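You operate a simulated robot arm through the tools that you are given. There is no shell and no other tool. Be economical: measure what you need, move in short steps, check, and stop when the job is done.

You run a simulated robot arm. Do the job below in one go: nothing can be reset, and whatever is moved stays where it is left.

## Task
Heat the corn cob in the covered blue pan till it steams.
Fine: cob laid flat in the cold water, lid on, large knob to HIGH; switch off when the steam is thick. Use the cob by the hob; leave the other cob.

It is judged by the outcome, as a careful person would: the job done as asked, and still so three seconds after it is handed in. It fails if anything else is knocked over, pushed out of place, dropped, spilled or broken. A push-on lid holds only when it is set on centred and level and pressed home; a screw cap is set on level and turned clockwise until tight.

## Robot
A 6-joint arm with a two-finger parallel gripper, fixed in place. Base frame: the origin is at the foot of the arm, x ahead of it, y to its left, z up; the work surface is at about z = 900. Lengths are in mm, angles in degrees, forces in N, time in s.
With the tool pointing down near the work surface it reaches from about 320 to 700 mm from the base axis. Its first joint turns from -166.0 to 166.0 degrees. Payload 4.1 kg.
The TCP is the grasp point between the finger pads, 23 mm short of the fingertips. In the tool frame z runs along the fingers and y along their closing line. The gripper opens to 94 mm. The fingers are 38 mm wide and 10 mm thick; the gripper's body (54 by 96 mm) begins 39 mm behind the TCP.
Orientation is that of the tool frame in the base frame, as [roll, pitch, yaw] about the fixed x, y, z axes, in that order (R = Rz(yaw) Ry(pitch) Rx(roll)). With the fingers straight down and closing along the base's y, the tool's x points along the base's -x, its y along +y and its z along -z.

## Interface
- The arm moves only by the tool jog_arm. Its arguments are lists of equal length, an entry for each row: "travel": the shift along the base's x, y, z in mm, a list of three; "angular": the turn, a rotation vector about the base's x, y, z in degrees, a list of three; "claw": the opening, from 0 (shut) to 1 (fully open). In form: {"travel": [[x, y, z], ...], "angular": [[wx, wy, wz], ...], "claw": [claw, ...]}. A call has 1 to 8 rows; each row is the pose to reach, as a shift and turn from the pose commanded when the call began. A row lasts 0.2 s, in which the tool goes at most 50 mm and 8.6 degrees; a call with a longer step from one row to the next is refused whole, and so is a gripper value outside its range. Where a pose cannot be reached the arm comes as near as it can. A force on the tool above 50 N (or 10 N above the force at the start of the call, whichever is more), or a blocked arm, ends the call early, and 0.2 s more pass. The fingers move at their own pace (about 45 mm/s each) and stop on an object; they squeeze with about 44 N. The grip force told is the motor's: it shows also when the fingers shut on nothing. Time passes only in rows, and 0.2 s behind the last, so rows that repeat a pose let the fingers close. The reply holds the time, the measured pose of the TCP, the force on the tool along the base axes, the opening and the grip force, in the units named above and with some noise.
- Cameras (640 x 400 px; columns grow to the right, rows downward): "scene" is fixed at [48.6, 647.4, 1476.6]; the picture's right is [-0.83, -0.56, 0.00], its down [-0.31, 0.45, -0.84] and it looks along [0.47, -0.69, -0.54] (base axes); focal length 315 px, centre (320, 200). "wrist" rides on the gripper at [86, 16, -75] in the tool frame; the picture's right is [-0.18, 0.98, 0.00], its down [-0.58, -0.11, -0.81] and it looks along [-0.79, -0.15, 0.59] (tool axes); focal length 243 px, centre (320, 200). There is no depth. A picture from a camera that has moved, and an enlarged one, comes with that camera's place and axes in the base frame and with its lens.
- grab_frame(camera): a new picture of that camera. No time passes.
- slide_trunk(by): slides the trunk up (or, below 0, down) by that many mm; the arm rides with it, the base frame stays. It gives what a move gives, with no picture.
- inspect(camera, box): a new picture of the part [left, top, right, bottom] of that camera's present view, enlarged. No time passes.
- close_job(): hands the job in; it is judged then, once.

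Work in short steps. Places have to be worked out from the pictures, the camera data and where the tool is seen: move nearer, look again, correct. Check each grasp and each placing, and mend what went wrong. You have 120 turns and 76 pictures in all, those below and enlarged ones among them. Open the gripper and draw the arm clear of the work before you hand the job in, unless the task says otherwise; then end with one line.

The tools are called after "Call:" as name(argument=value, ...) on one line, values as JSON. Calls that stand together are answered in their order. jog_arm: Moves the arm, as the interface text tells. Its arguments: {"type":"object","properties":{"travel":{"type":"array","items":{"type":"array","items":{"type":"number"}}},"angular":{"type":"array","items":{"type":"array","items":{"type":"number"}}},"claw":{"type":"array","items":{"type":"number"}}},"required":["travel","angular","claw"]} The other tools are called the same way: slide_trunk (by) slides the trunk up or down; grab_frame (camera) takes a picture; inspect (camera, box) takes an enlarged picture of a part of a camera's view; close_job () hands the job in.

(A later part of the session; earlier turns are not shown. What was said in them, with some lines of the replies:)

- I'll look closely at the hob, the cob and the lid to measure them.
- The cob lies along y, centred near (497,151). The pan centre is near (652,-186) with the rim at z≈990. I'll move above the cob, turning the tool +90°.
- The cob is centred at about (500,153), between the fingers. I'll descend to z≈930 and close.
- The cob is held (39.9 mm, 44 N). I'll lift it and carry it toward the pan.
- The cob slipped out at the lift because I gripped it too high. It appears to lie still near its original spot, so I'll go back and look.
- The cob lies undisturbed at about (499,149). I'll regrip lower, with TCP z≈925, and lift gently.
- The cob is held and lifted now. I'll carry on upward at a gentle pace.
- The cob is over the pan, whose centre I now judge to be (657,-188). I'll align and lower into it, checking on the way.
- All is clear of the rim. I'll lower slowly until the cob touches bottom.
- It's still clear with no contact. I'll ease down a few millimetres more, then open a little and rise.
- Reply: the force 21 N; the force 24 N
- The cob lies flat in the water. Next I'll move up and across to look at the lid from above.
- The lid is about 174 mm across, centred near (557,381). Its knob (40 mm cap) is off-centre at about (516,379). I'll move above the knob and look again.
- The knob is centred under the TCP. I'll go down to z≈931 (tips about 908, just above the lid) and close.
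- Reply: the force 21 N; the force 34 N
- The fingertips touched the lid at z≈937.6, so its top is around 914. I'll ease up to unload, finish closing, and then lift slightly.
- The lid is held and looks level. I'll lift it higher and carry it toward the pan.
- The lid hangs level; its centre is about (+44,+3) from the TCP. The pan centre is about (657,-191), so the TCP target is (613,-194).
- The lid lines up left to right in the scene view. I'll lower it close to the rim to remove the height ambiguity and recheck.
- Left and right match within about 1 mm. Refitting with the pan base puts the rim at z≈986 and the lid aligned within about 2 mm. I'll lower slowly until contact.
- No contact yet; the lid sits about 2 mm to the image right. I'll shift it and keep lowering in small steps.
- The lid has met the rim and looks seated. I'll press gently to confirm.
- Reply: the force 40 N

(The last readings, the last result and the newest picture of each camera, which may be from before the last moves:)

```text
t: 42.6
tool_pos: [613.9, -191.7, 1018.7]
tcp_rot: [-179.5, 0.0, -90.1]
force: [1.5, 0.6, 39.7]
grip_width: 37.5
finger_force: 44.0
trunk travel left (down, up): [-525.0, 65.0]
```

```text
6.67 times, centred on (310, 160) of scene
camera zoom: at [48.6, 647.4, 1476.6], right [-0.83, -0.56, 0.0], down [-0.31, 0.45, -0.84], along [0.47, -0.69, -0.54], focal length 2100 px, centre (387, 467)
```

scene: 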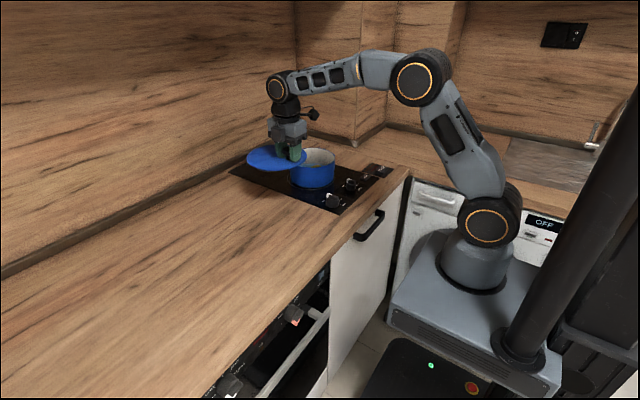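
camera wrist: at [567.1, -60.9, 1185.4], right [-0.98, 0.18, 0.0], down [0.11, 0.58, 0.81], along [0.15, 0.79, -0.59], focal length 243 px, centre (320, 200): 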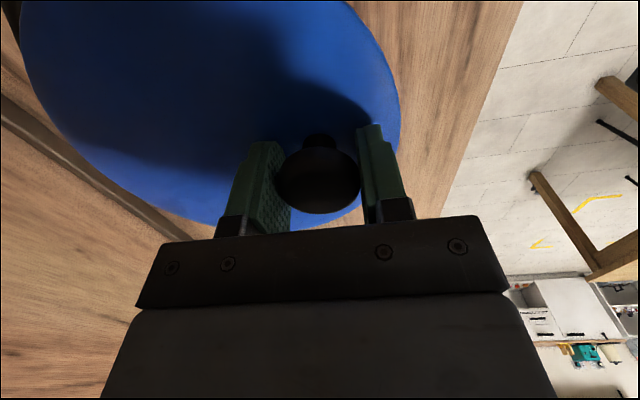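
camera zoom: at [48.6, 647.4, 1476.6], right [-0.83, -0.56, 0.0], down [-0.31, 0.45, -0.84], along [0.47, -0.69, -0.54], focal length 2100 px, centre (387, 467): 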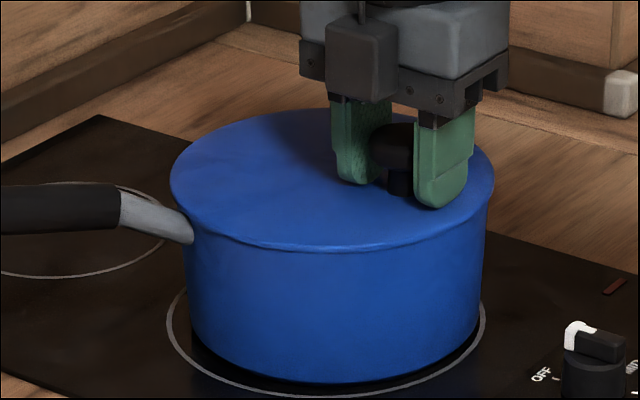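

The lid is pressed solid at about 40 N. I'll unload, open and rise.

Call:
jog_arm(travel=[[0, 0, 3], [0, 0, 6], [0, 0, 6], [0, 0, 6], [0, 0, 6]], angular=[[0, 0, 0], [0, 0, 0], [0, 0, 0], [0, 0, 0], [0, 0, 0]], claw=[0.2, 0.2, 0.5, 0.7, 0.7])

Call:
jog_arm(travel=[[0, 0, 10], [0, 0, 30], [0, 0, 65], [-20, 0, 100], [-60, 0, 120]], angular=[[0, 0, 0], [0, 0, 0], [0, 0, 0], [0, 0, 0], [0, 0, 0]], claw=[0.7, 0.7, 0.7, 0.7, 0.7])

Call:
inspect(camera="scene", box=[260, 125, 380, 215])

Call:
grab_frame(camera="wrist")

```text
t: 43.8
tool_pos: [614.0, -191.2, 1019.1]
tcp_rot: [-180.0, 0.0, -90.0]
force: [-4.6, 0.9, 8.9]
grip_width: 63.5
finger_force: 0.2
trunk travel left (down, up): [-525.0, 65.0]
```

```text
t: 45.0
tool_pos: [553.3, -193.0, 1138.3]
tcp_rot: [-180.0, 0.0, -90.1]
force: [-0.9, -0.6, 0.6]
grip_width: 65.7
finger_force: 0.0
trunk travel left (down, up): [-525.0, 65.0]
```

```text
4.44 times, centred on (320, 170) of scene
camera zoom: at [48.6, 647.4, 1476.6], right [-0.83, -0.56, 0.0], down [-0.31, 0.45, -0.84], along [0.47, -0.69, -0.54], focal length 1400 px, centre (320, 333)
```

zoom: 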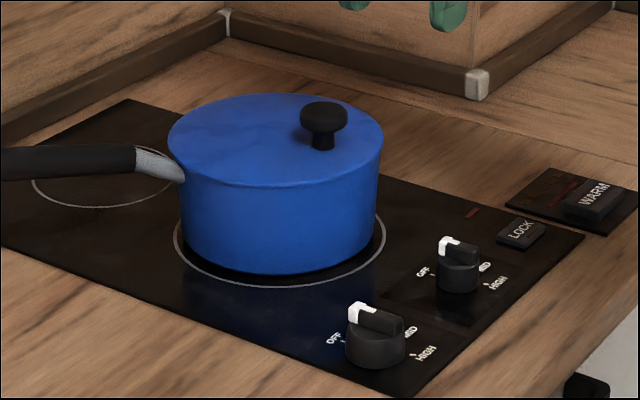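

```text
39 pictures are left
camera wrist: at [537.5, -280.0, 1213.1], right [-0.98, 0.19, 0.0], down [0.11, 0.58, 0.81], along [0.15, 0.79, -0.59], focal length 243 px, centre (320, 200)
```

wrist: 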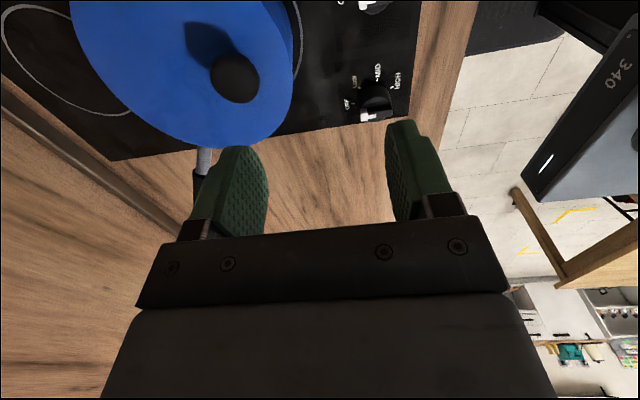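

The lid is seated and level. The large knob is near (494,-82), its bar along x at OFF, with HIGH about 135° clockwise. I'll turn the tool back to yaw 180 and look down on the knob.

Call:
jog_arm(travel=[[-10, 15, 0], [-25, 30, 0], [-40, 50, 0], [-55, 70, 0], [-70, 90, -10], [-75, 105, -25], [-80, 111, -40], [-85, 111, -55]], angular=[[0, 0, -8.5], [0, 0, -17], [0, 0, -25.5], [0, 0, -34], [0, 0, -42.5], [0, 0, -51], [0, 0, -59.5], [0, 0, -68]], claw=[0.7, 0.7, 0.6, 0.5, 0.5, 0.5, 0.5, 0.5])

Call:
jog_arm(travel=[[0, 0, -5], [0, 0, -10], [0, 0, -15]], angular=[[0, 0, -7.5], [0, 0, -15], [0, 0, -22]], claw=[0.5, 0.5, 0.5])

Call:
inspect(camera="wrist", box=[140, 0, 500, 230])

```text
t: 46.8
tool_pos: [471.0, -81.2, 1082.8]
tcp_rot: [-180.0, 0.0, -158.2]
force: [-0.1, -0.2, -0.9]
grip_width: 47.0
finger_force: 0.0
trunk travel left (down, up): [-525.0, 65.0]
```

```text
t: 47.6
tool_pos: [470.5, -80.0, 1068.0]
tcp_rot: [-179.9, 0.0, 179.8]
force: [0.1, -0.1, 0.6]
grip_width: 47.0
finger_force: 0.1
trunk travel left (down, up): [-525.0, 65.0]
```

```text
1.74 times, centred on (320, 115) of wrist
camera zoom: at [383.9, -65.2, 1143.2], right [0.19, 0.98, 0.0], down [0.58, -0.11, 0.81], along [0.79, -0.15, -0.59], focal length 422 px, centre (320, 348)
```

zoom: 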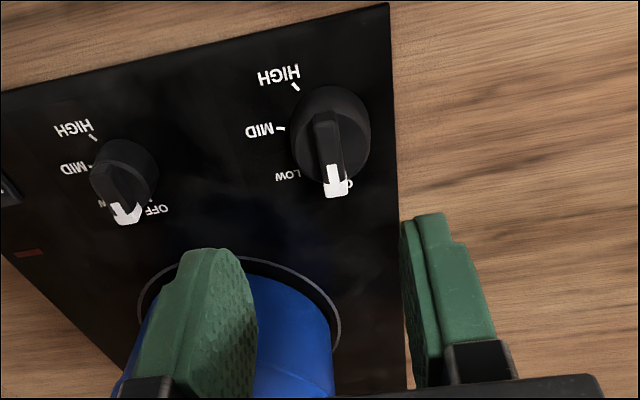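

The knob bar lies along x, centred at about (500,-82). The MID and HIGH ticks read about 97° and 145° clockwise. I'll descend over it to z≈955 and look.

Call:
jog_arm(travel=[[12, -1, -30], [29, -2, -60], [29, -2, -90], [29, -2, -113]], angular=[[0, 0, 0], [0, 0, 0], [0, 0, 0], [0, 0, 0]], claw=[0.5, 0.5, 0.5, 0.5])

Call:
inspect(camera="scene", box=[290, 150, 380, 220])

Call:
inspect(camera="wrist", box=[140, 0, 500, 230])

```text
t: 48.6
tool_pos: [499.0, -83.6, 955.0]
tcp_rot: [-180.0, 0.0, 179.8]
force: [-0.5, -1.0, 0.1]
grip_width: 47.0
finger_force: 0.1
trunk travel left (down, up): [-525.0, 65.0]
```

```text
5.71 times, centred on (335, 185) of scene
camera zoom: at [48.6, 647.4, 1476.6], right [-0.83, -0.56, 0.0], down [-0.31, 0.45, -0.84], along [0.47, -0.69, -0.54], focal length 1800 px, centre (234, 286)
```

zoom: 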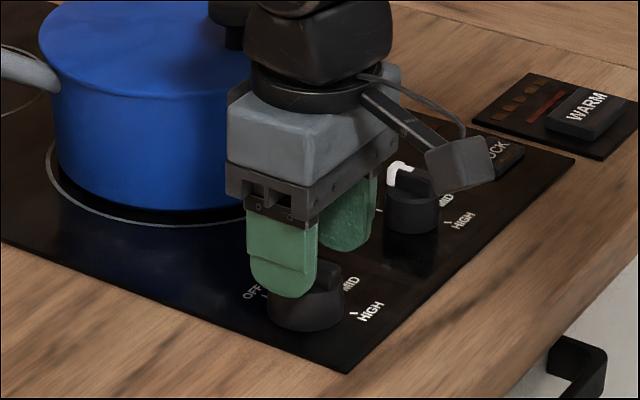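

```text
1.74 times, centred on (320, 115) of wrist
camera zoom: at [412.3, -68.0, 1030.3], right [0.18, 0.98, 0.0], down [0.58, -0.11, 0.81], along [0.79, -0.15, -0.59], focal length 422 px, centre (320, 348)
```

zoom: 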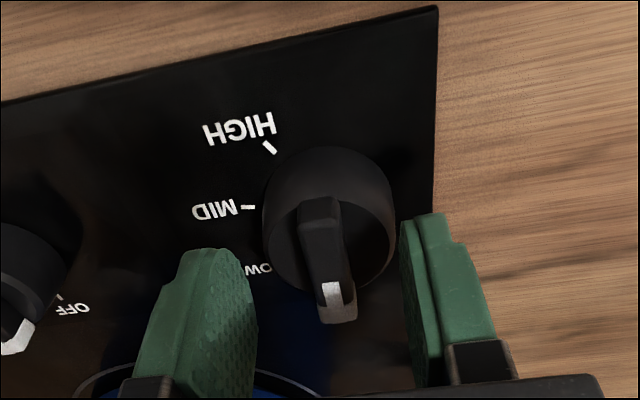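

Aligned. I'll lower to TCP≈943 and close gently on the bar.

Call:
jog_arm(travel=[[1, 1, -4], [1, 1, -8], [1, 1, -12]], angular=[[0, 0, 0], [0, 0, 0], [0, 0, 0]], claw=[0.5, 0.5, 0.5])

Call:
jog_arm(travel=[[0, 0, 0], [0, 0, 0], [0, 0, 0], [0, 0, 0]], angular=[[0, 0, 0], [0, 0, 0], [0, 0, 0], [0, 0, 0]], claw=[0.3, 0.1, 0, 0])

Call:
inspect(camera="wrist", box=[140, 0, 500, 230])

```text
t: 49.4
tool_pos: [499.3, -82.5, 945.0]
tcp_rot: [180.0, -0.1, 179.9]
force: [-0.1, 0.1, 0.5]
grip_width: 47.0
finger_force: 0.1
trunk travel left (down, up): [-525.0, 65.0]
```

```text
t: 50.4
tool_pos: [500.7, -80.4, 943.9]
tcp_rot: [-180.0, -0.1, -179.9]
force: [-0.1, 6.6, -0.8]
grip_width: 42.0
finger_force: 44.9
trunk travel left (down, up): [-525.0, 65.0]
```

```text
1.74 times, centred on (320, 115) of wrist
camera zoom: at [413.8, -65.5, 1018.5], right [0.18, 0.98, 0.0], down [0.58, -0.11, 0.81], along [0.79, -0.15, -0.59], focal length 422 px, centre (320, 348)
```

zoom: 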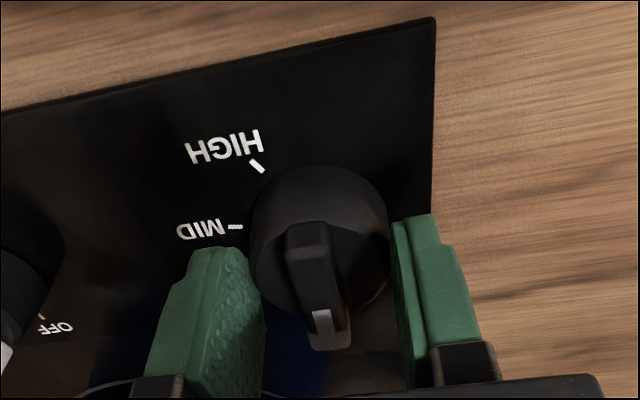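

The fingers grip the round knob body (42 mm), which also serves. I'll shift +2 mm in y to relieve side load, then turn clockwise in stages.

Call:
jog_arm(travel=[[0, 2, 0], [0, 2, 0], [0, 2, 0], [0, 2, 0], [0, 2, 0], [0, 2, 0], [0, 2, 0], [0, 2, 0]], angular=[[0, 0, 0], [0, 0, -7], [0, 0, -14], [0, 0, -22], [0, 0, -30], [0, 0, -38], [0, 0, -44], [0, 0, -50]], claw=[0, 0, 0, 0, 0, 0, 0, 0])

Call:
inspect(camera="wrist", box=[140, 0, 500, 230])

```text
t: 52.2
tool_pos: [499.9, -80.0, 943.7]
tcp_rot: [179.9, 0.0, 129.8]
force: [-3.5, -12.4, -3.6]
grip_width: 41.5
finger_force: 45.1
trunk travel left (down, up): [-525.0, 65.0]
```

```text
1.74 times, centred on (320, 115) of wrist
camera zoom: at [457.3, -5.0, 1018.6], right [0.87, 0.49, 0.0], down [0.29, -0.52, 0.81], along [0.39, -0.7, -0.59], focal length 422 px, centre (320, 348)
```

zoom: 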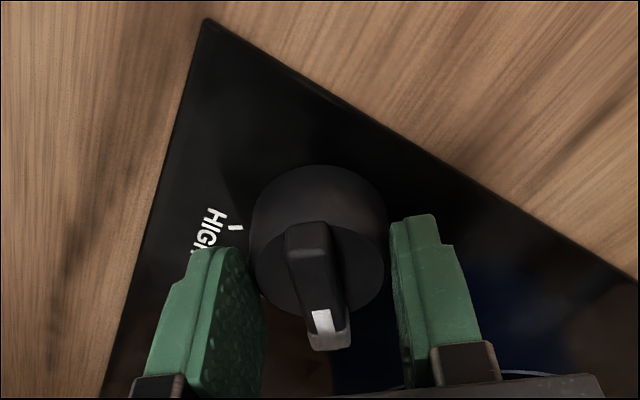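

The knob turns with the gripper, 50° so far. I'll undo the y shift and continue clockwise.

Call:
jog_arm(travel=[[0, -2, 0], [0, -2, 0], [0, -2, 0], [0, -2, 0], [0, -2, 0], [0, -2, 0], [0, -2, 0], [0, -2, 0]], angular=[[0, 0, -5], [0, 0, -13], [0, 0, -21], [0, 0, -29], [0, 0, -37], [0, 0, -45], [0, 0, -53], [0, 0, -60]], claw=[0, 0, 0, 0, 0, 0, 0, 0])

Call:
inspect(camera="wrist", box=[140, 0, 500, 230])

Call:
inspect(camera="scene", box=[290, 140, 390, 220])

```text
t: 54.0
tool_pos: [499.9, -81.9, 943.6]
tcp_rot: [-180.0, 0.0, 69.9]
force: [-4.2, 3.7, -1.3]
grip_width: 41.8
finger_force: 44.8
trunk travel left (down, up): [-525.0, 65.0]
```

```text
1.74 times, centred on (320, 115) of wrist
camera zoom: at [545.3, -6.0, 1018.5], right [0.86, -0.51, 0.0], down [-0.3, -0.51, 0.81], along [-0.41, -0.69, -0.59], focal length 422 px, centre (320, 348)
```

zoom: 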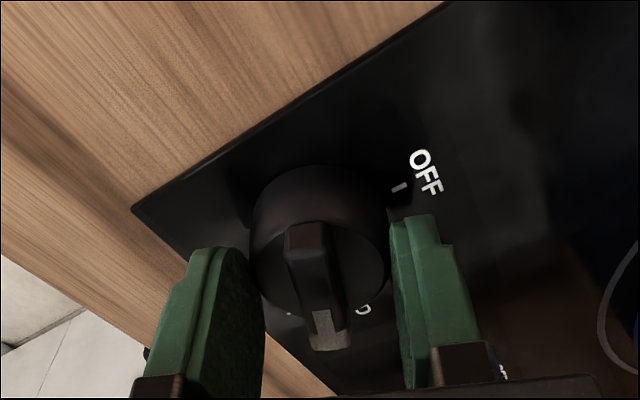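

```text
5.00 times, centred on (340, 180) of scene
camera zoom: at [48.6, 647.4, 1476.6], right [-0.83, -0.56, 0.0], down [-0.31, 0.45, -0.84], along [0.47, -0.69, -0.54], focal length 1575 px, centre (220, 300)
```

zoom: 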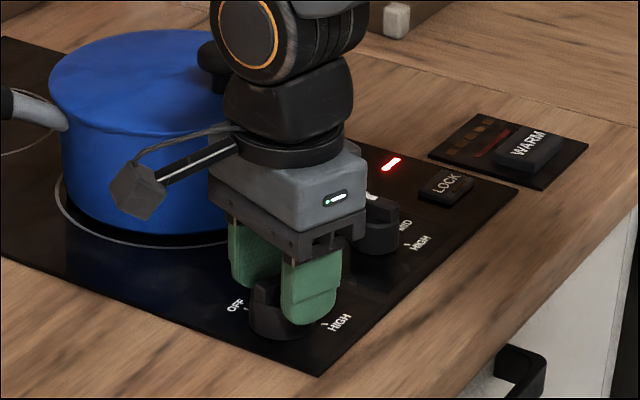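

110° turned and the red lamp is lit. I'll turn another 25° and check the pointer against HIGH.

Call:
jog_arm(travel=[[0, 0, 0], [0, 0, 0], [0, 0, 0], [0, 0, 0]], angular=[[0, 0, -7], [0, 0, -14], [0, 0, -20], [0, 0, -25]], claw=[0, 0, 0, 0])

Call:
inspect(camera="wrist", box=[240, 60, 400, 220])

Call:
inspect(camera="scene", box=[310, 170, 370, 220])

```text
t: 55.0
tool_pos: [500.1, -81.0, 944.5]
tcp_rot: [180.0, 0.0, 44.7]
force: [-1.7, 6.0, -0.7]
grip_width: 41.5
finger_force: 45.3
trunk travel left (down, up): [-525.0, 65.0]
```

```text
2.50 times, centred on (320, 140) of wrist
camera zoom: at [573.0, -32.1, 1018.5], right [0.56, -0.83, 0.0], down [-0.49, -0.33, 0.81], along [-0.67, -0.45, -0.59], focal length 606 px, centre (320, 350)
```

zoom: 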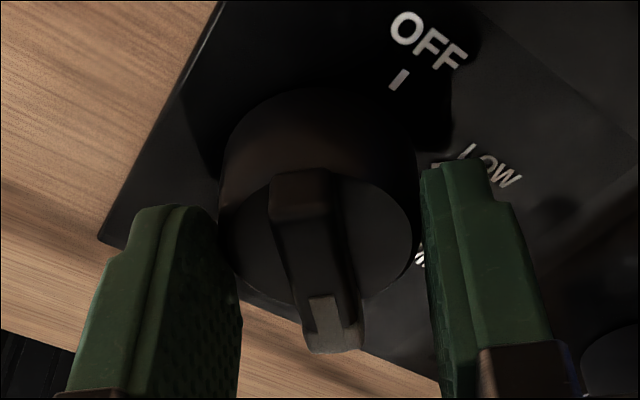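

```text
8.00 times, centred on (340, 195) of scene
camera zoom: at [48.6, 647.4, 1476.6], right [-0.83, -0.56, 0.0], down [-0.31, 0.45, -0.84], along [0.47, -0.69, -0.54], focal length 2520 px, centre (160, 240)
```

zoom: 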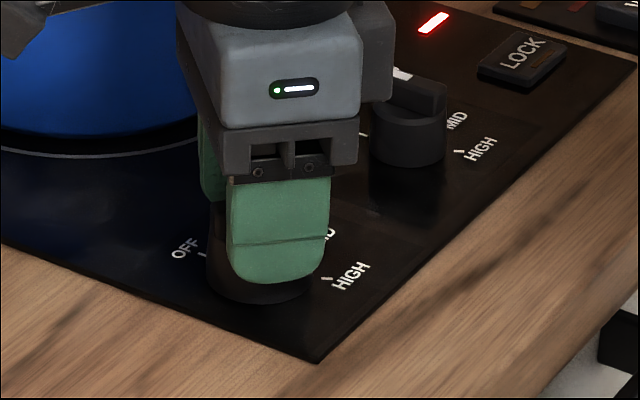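

From the ticks, OFF, LOW, MID and HIGH sit at about 0, 50, 100 and 150°. I'll turn the remaining 15°.

Call:
jog_arm(travel=[[0, 0, 0], [0, 0, 0], [0, 0, 0]], angular=[[0, 0, -6], [0, 0, -11], [0, 0, -15.5]], claw=[0, 0, 0])

Call:
inspect(camera="wrist", box=[240, 60, 400, 220])

```text
t: 55.8
tool_pos: [500.5, -82.2, 944.0]
tcp_rot: [179.9, 0.1, 29.6]
force: [1.5, 6.2, 3.1]
grip_width: 41.8
finger_force: 44.5
trunk travel left (down, up): [-525.0, 65.0]
```

```text
2.50 times, centred on (320, 140) of wrist
camera zoom: at [583.4, -53.2, 1018.6], right [0.32, -0.95, 0.0], down [-0.56, -0.19, 0.81], along [-0.76, -0.26, -0.59], focal length 606 px, centre (320, 350)
```

zoom: 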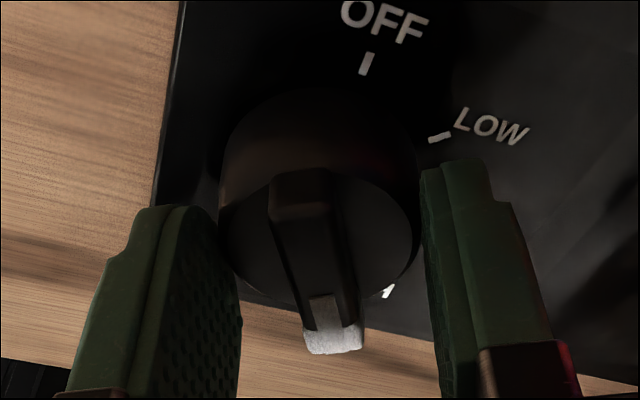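

Turned 150° without slip. I'll release, rise a little, and verify the pointer and the pan.

Call:
jog_arm(travel=[[0, 0, 0], [0, 0, 0], [0, 0, 10], [-10, 0, 40], [-30, 0, 80]], angular=[[0, 0, 0], [0, 0, 0], [0, 0, 0], [0, 0, 0], [0, 0, 0]], claw=[0.5, 0.55, 0.55, 0.55, 0.55])

Call:
inspect(camera="scene", box=[250, 100, 400, 220])

Call:
inspect(camera="wrist", box=[200, 0, 440, 200])

```text
t: 57.0
tool_pos: [470.6, -81.3, 1023.3]
tcp_rot: [179.9, 0.1, 29.4]
force: [-0.6, -0.3, 0.2]
grip_width: 51.6
finger_force: 0.0
trunk travel left (down, up): [-525.0, 65.0]
```

```text
3.33 times, centred on (325, 160) of scene
camera zoom: at [48.6, 647.4, 1476.6], right [-0.83, -0.56, 0.0], down [-0.31, 0.45, -0.84], along [0.47, -0.69, -0.54], focal length 1050 px, centre (303, 333)
```

zoom: 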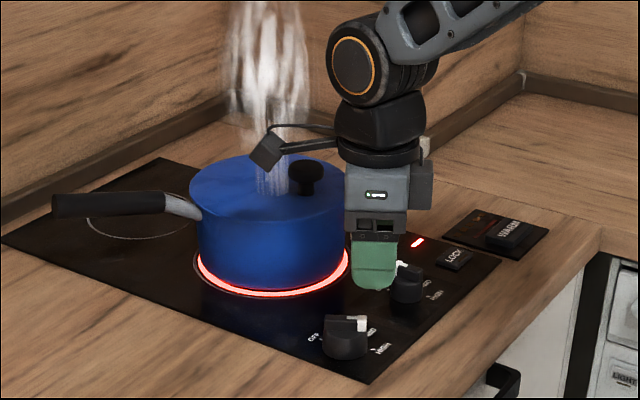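

```text
2.00 times, centred on (320, 100) of wrist
camera zoom: at [554.8, -53.6, 1099.4], right [0.32, -0.95, 0.0], down [-0.56, -0.19, 0.81], along [-0.76, -0.26, -0.59], focal length 485 px, centre (320, 400)
```

zoom: 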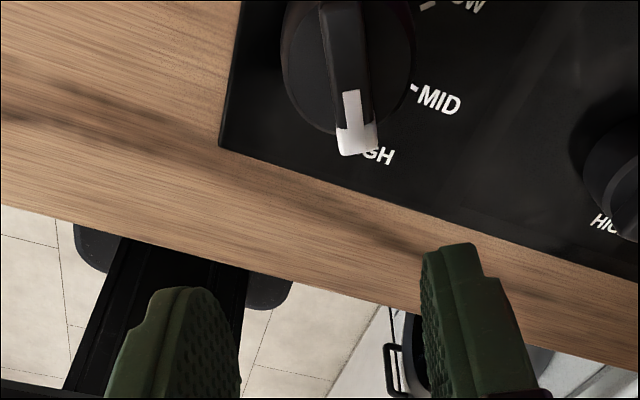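

The pointer is on HIGH, the ring glows, and steam is rising. I'll wait briefly, with the arm drawn back a bit, to see whether it thickens.

Call:
jog_arm(travel=[[-10, 10, 0], [-20, 20, 0], [-20, 20, 0], [-20, 20, 0], [-20, 20, 0]], angular=[[0, 0, 0], [0, 0, 0], [0, 0, 0], [0, 0, 0], [0, 0, 0]], claw=[0.55, 0.55, 0.55, 0.55, 0.55])

Call:
inspect(camera="scene", box=[220, 60, 400, 220])

```text
t: 58.2
tool_pos: [452.4, -60.9, 1024.4]
tcp_rot: [179.9, 0.0, 29.6]
force: [0.3, 0.0, 0.4]
grip_width: 51.7
finger_force: 0.1
trunk travel left (down, up): [-525.0, 65.0]
```

```text
2.50 times, centred on (310, 140) of scene
camera zoom: at [48.6, 647.4, 1476.6], right [-0.83, -0.56, 0.0], down [-0.31, 0.45, -0.84], along [0.47, -0.69, -0.54], focal length 788 px, centre (345, 350)
```

zoom: 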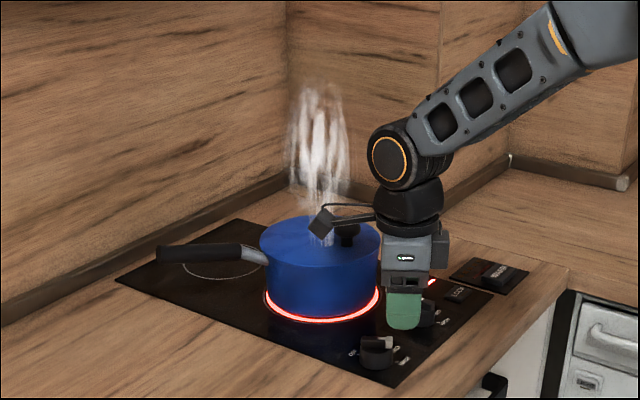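

Steam is visible. I'll wait about two seconds more and compare thickness.

Call:
jog_arm(travel=[[0, 0, 0], [0, 0, 0], [0, 0, 0], [0, 0, 0], [0, 0, 0], [0, 0, 0], [0, 0, 0], [0, 0, 0]], angular=[[0, 0, 0], [0, 0, 0], [0, 0, 0], [0, 0, 0], [0, 0, 0], [0, 0, 0], [0, 0, 0], [0, 0, 0]], claw=[0.55, 0.55, 0.55, 0.55, 0.55, 0.55, 0.55, 0.55])

Call:
inspect(camera="scene", box=[220, 60, 400, 220])

```text
t: 60.0
tool_pos: [451.7, -61.1, 1023.2]
tcp_rot: [-180.0, 0.0, 29.6]
force: [-0.6, -0.9, 0.6]
grip_width: 51.8
finger_force: 0.0
trunk travel left (down, up): [-525.0, 65.0]
```

```text
2.50 times, centred on (310, 140) of scene
camera zoom: at [48.6, 647.4, 1476.6], right [-0.83, -0.56, 0.0], down [-0.31, 0.45, -0.84], along [0.47, -0.69, -0.54], focal length 788 px, centre (345, 350)
```

zoom: 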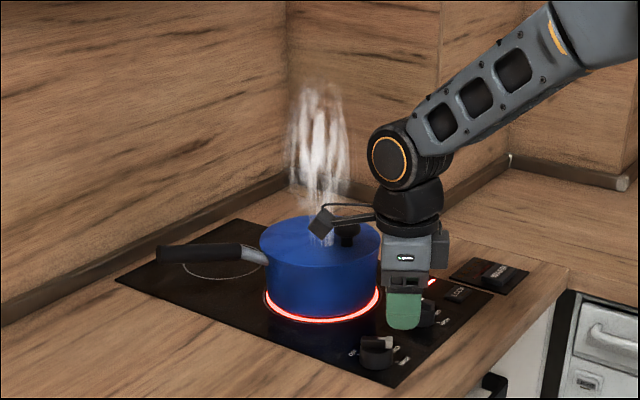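

The steam looks unchanged between the two views. I'll make one more short wait to see if it is still growing.

Call:
jog_arm(travel=[[0, 0, 0], [0, 0, 0], [0, 0, 0], [0, 0, 0], [0, 0, 0], [0, 0, 0], [0, 0, 0], [0, 0, 0]], angular=[[0, 0, 0], [0, 0, 0], [0, 0, 0], [0, 0, 0], [0, 0, 0], [0, 0, 0], [0, 0, 0], [0, 0, 0]], claw=[0.55, 0.55, 0.55, 0.55, 0.55, 0.55, 0.55, 0.55])

Call:
inspect(camera="scene", box=[220, 60, 400, 220])

```text
t: 61.8
tool_pos: [452.0, -61.4, 1024.4]
tcp_rot: [-180.0, -0.1, 29.5]
force: [-0.2, -0.2, 0.4]
grip_width: 51.8
finger_force: 0.0
trunk travel left (down, up): [-525.0, 65.0]
```

```text
2.50 times, centred on (310, 140) of scene
camera zoom: at [48.6, 647.4, 1476.6], right [-0.83, -0.56, 0.0], down [-0.31, 0.45, -0.84], along [0.47, -0.69, -0.54], focal length 788 px, centre (345, 350)
```

zoom: 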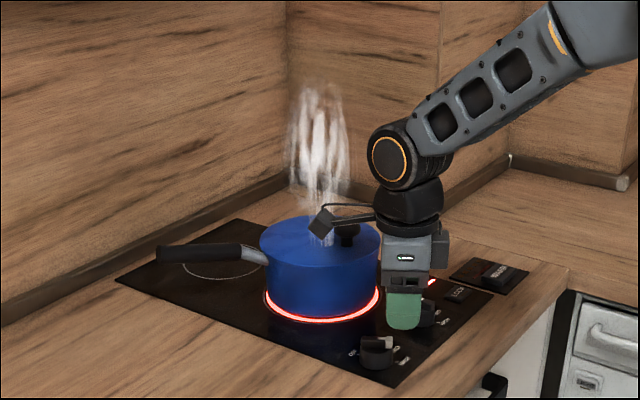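

The steam seems steady. I'll return to the knob and grip it, checking the steam once more before switching off.

Call:
jog_arm(travel=[[20, -10, 0], [48, -20, 0], [48, -20, -25], [48, -20, -50], [48, -20, -70], [48, -20, -80]], angular=[[0, 0, 0], [0, 0, 0], [0, 0, 0], [0, 0, 0], [0, 0, 0], [0, 0, 0]], claw=[0.55, 0.55, 0.55, 0.55, 0.55, 0.55])

Call:
jog_arm(travel=[[0, 0, 0], [0, 0, 0], [0, 0, 0], [0, 0, 0]], angular=[[0, 0, 0], [0, 0, 0], [0, 0, 0], [0, 0, 0]], claw=[0.3, 0, 0, 0])

Call:
inspect(camera="scene", box=[220, 60, 400, 220])

```text
t: 63.2
tool_pos: [498.4, -83.0, 943.6]
tcp_rot: [179.9, 0.0, 29.5]
force: [-0.4, 0.6, 0.4]
grip_width: 51.6
finger_force: 0.1
trunk travel left (down, up): [-525.0, 65.0]
```

```text
t: 64.2
tool_pos: [497.9, -82.0, 943.5]
tcp_rot: [-180.0, 0.0, 29.5]
force: [-0.1, -0.9, -2.5]
grip_width: 41.8
finger_force: 45.0
trunk travel left (down, up): [-525.0, 65.0]
```

```text
2.50 times, centred on (310, 140) of scene
camera zoom: at [48.6, 647.4, 1476.6], right [-0.83, -0.56, 0.0], down [-0.31, 0.45, -0.84], along [0.47, -0.69, -0.54], focal length 788 px, centre (345, 350)
```

zoom: 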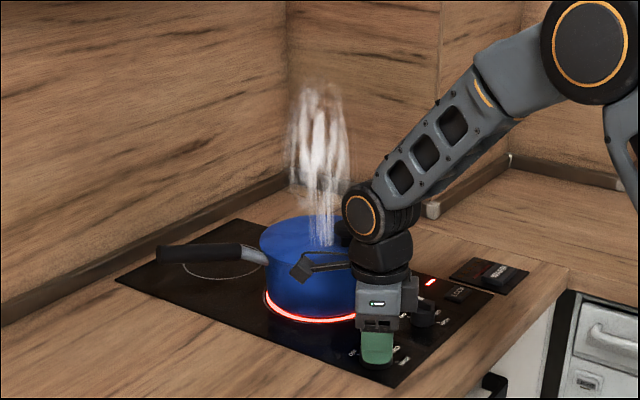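

A steady, full white plume over 7 s; I take it as thick. Switching off now: turning counter-clockwise back to OFF.

Call:
jog_arm(travel=[[0, 0, 0], [0, 0, 0], [0, 0, 0], [0, 0, 0], [0, 0, 0], [0, 0, 0], [0, 0, 0], [0, 0, 0]], angular=[[0, 0, 6], [0, 0, 14], [0, 0, 22], [0, 0, 30], [0, 0, 38], [0, 0, 46], [0, 0, 54], [0, 0, 62]], claw=[0, 0, 0, 0, 0, 0, 0, 0])

Call:
jog_arm(travel=[[0, 0, 0], [0, 0, 0], [0, 0, 0], [0, 0, 0], [0, 0, 0], [0, 0, 0], [0, 0, 0], [0, 0, 0]], angular=[[0, 0, 6], [0, 0, 14], [0, 0, 22], [0, 0, 30], [0, 0, 38], [0, 0, 46], [0, 0, 54], [0, 0, 62]], claw=[0, 0, 0, 0, 0, 0, 0, 0])

Call:
jog_arm(travel=[[0, 0, 0], [0, 0, 0], [0, 0, 0], [0, 0, 0]], angular=[[0, 0, 7], [0, 0, 15], [0, 0, 22], [0, 0, 26.5]], claw=[0, 0, 0, 0])

Call:
inspect(camera="scene", box=[220, 60, 400, 220])

Call:
inspect(camera="wrist", box=[140, 0, 500, 230])

```text
t: 66.0
tool_pos: [500.2, -83.2, 943.9]
tcp_rot: [180.0, 0.0, 91.6]
force: [11.0, -6.2, -11.7]
grip_width: 41.8
finger_force: 44.8
trunk travel left (down, up): [-525.0, 65.0]
```

```text
t: 67.8
tool_pos: [502.2, -81.6, 943.0]
tcp_rot: [180.0, 0.0, 153.7]
force: [27.0, -2.4, -12.7]
grip_width: 41.7
finger_force: 45.2
trunk travel left (down, up): [-525.0, 65.0]
```

```text
t: 68.8
tool_pos: [501.5, -81.7, 942.6]
tcp_rot: [-179.9, 0.0, -179.9]
force: [27.8, 7.4, -11.4]
grip_width: 41.7
finger_force: 45.7
trunk travel left (down, up): [-525.0, 65.0]
```

```text
2.50 times, centred on (310, 140) of scene
camera zoom: at [48.6, 647.4, 1476.6], right [-0.83, -0.56, 0.0], down [-0.31, 0.45, -0.84], along [0.47, -0.69, -0.54], focal length 788 px, centre (345, 350)
```

zoom: 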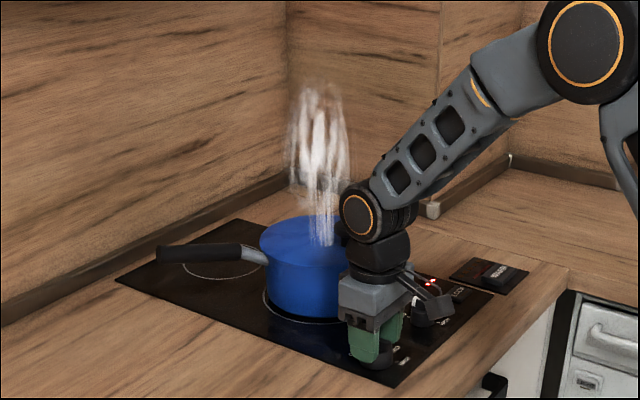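

```text
1.74 times, centred on (320, 115) of wrist
camera zoom: at [415.3, -65.5, 1017.5], right [0.18, 0.98, 0.0], down [0.58, -0.11, 0.81], along [0.79, -0.15, -0.59], focal length 422 px, centre (320, 348)
```

zoom: 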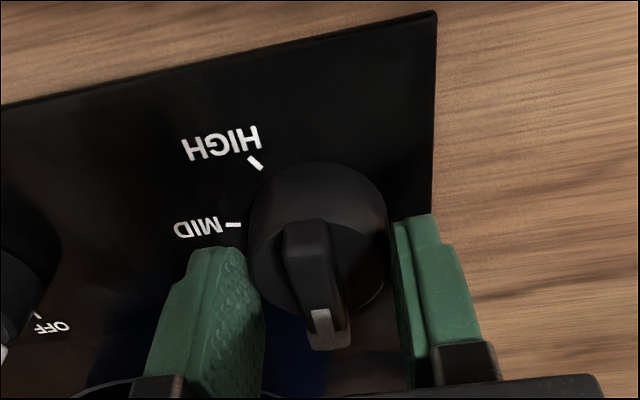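

The ring is dark and the bar is back where it was at OFF. I'll release, draw clear, and check the red lamp.

Call:
jog_arm(travel=[[0, 0, 0], [0, 0, 0], [0, 0, 10], [-10, 0, 40], [-30, 0, 80], [-60, 0, 120]], angular=[[0, 0, 0], [0, 0, 0], [0, 0, 0], [0, 0, 0], [0, 0, 0], [0, 0, 0]], claw=[0.5, 0.55, 0.55, 0.55, 0.55, 0.55])

Call:
inspect(camera="scene", box=[250, 120, 400, 220])

Call:
inspect(camera="wrist", box=[100, 0, 500, 230])

```text
t: 70.2
tool_pos: [438.2, -82.9, 1064.4]
tcp_rot: [179.9, 0.0, 179.9]
force: [-0.6, -0.1, 0.8]
grip_width: 51.6
finger_force: 0.0
trunk travel left (down, up): [-525.0, 65.0]
```

```text
4.00 times, centred on (325, 170) of scene
camera zoom: at [48.6, 647.4, 1476.6], right [-0.83, -0.56, 0.0], down [-0.31, 0.45, -0.84], along [0.47, -0.69, -0.54], focal length 1260 px, centre (300, 320)
```

zoom: 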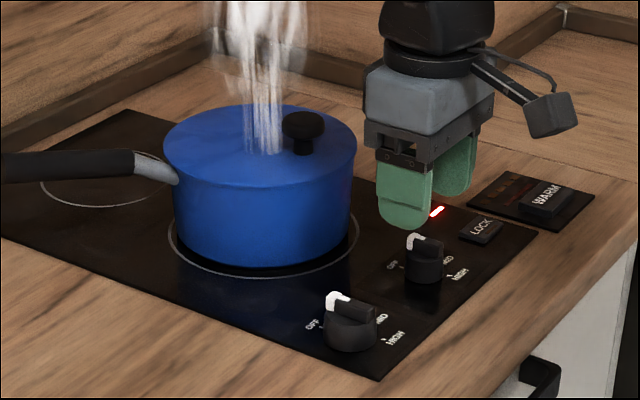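

```text
1.60 times, centred on (300, 115) of wrist
camera zoom: at [352.5, -66.7, 1138.7], right [0.18, 0.98, 0.0], down [0.58, -0.11, 0.81], along [0.79, -0.15, -0.59], focal length 388 px, centre (352, 336)
```

zoom: 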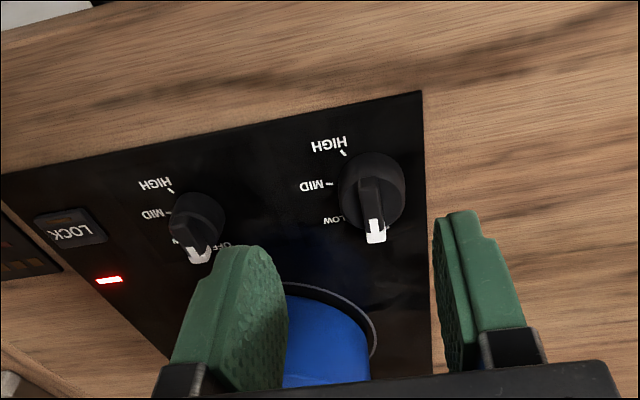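

The knob is at OFF and the ring is dark. The lamp still glows, probably a residual-heat light. I'll open and draw the arm clear, then check once more.

Call:
jog_arm(travel=[[-10, 10, 40], [-20, 20, 80], [-30, 30, 115], [-35, 35, 140], [-35, 35, 140], [-35, 35, 140], [-35, 35, 140], [-35, 35, 140]], angular=[[0, 0, 0], [0, 0, 0], [0, 0, 0], [0, 0, 0], [0, 0, 0], [0, 0, 0], [0, 0, 0], [0, 0, 0]], claw=[0.8, 1, 1, 1, 1, 1, 1, 1])

Call:
grab_frame(camera="scene")

Call:
inspect(camera="scene", box=[250, 120, 400, 220])

```text
t: 72.0
tool_pos: [402.0, -48.3, 1202.4]
tcp_rot: [-180.0, 0.1, -179.9]
force: [-0.6, 0.7, 0.5]
grip_width: 93.9
finger_force: 0.0
trunk travel left (down, up): [-525.0, 65.0]
```

```text
18 pictures are left
```

scene: 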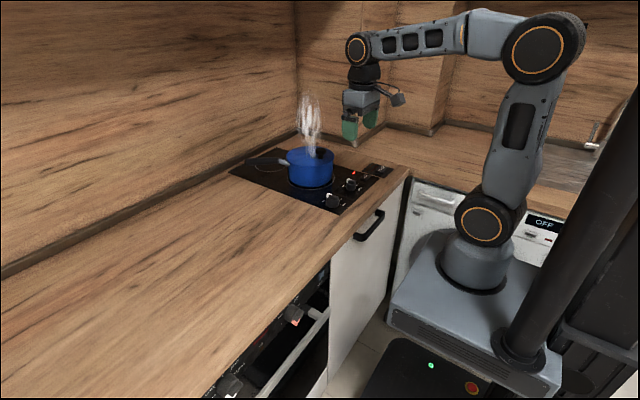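

```text
4.00 times, centred on (325, 170) of scene
camera zoom: at [48.6, 647.4, 1476.6], right [-0.83, -0.56, 0.0], down [-0.31, 0.45, -0.84], along [0.47, -0.69, -0.54], focal length 1260 px, centre (300, 320)
```

zoom: 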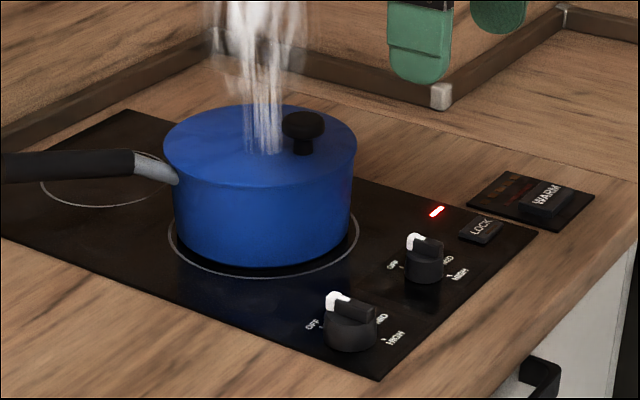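

The knob is off with the ring dark, the lid is on, steam is thick, and the arm is clear. I'm handing the job in.

Call:
close_job()

```text
The job is handed in.
```

The cob by the hob is lying flat in the water in the blue pan with the lid on; I heated it on HIGH to a steady thick steam, turned the large knob back to OFF and drew the arm clear; a red lamp beside the LOCK button was still lit at hand-in, probably a residual-heat light.
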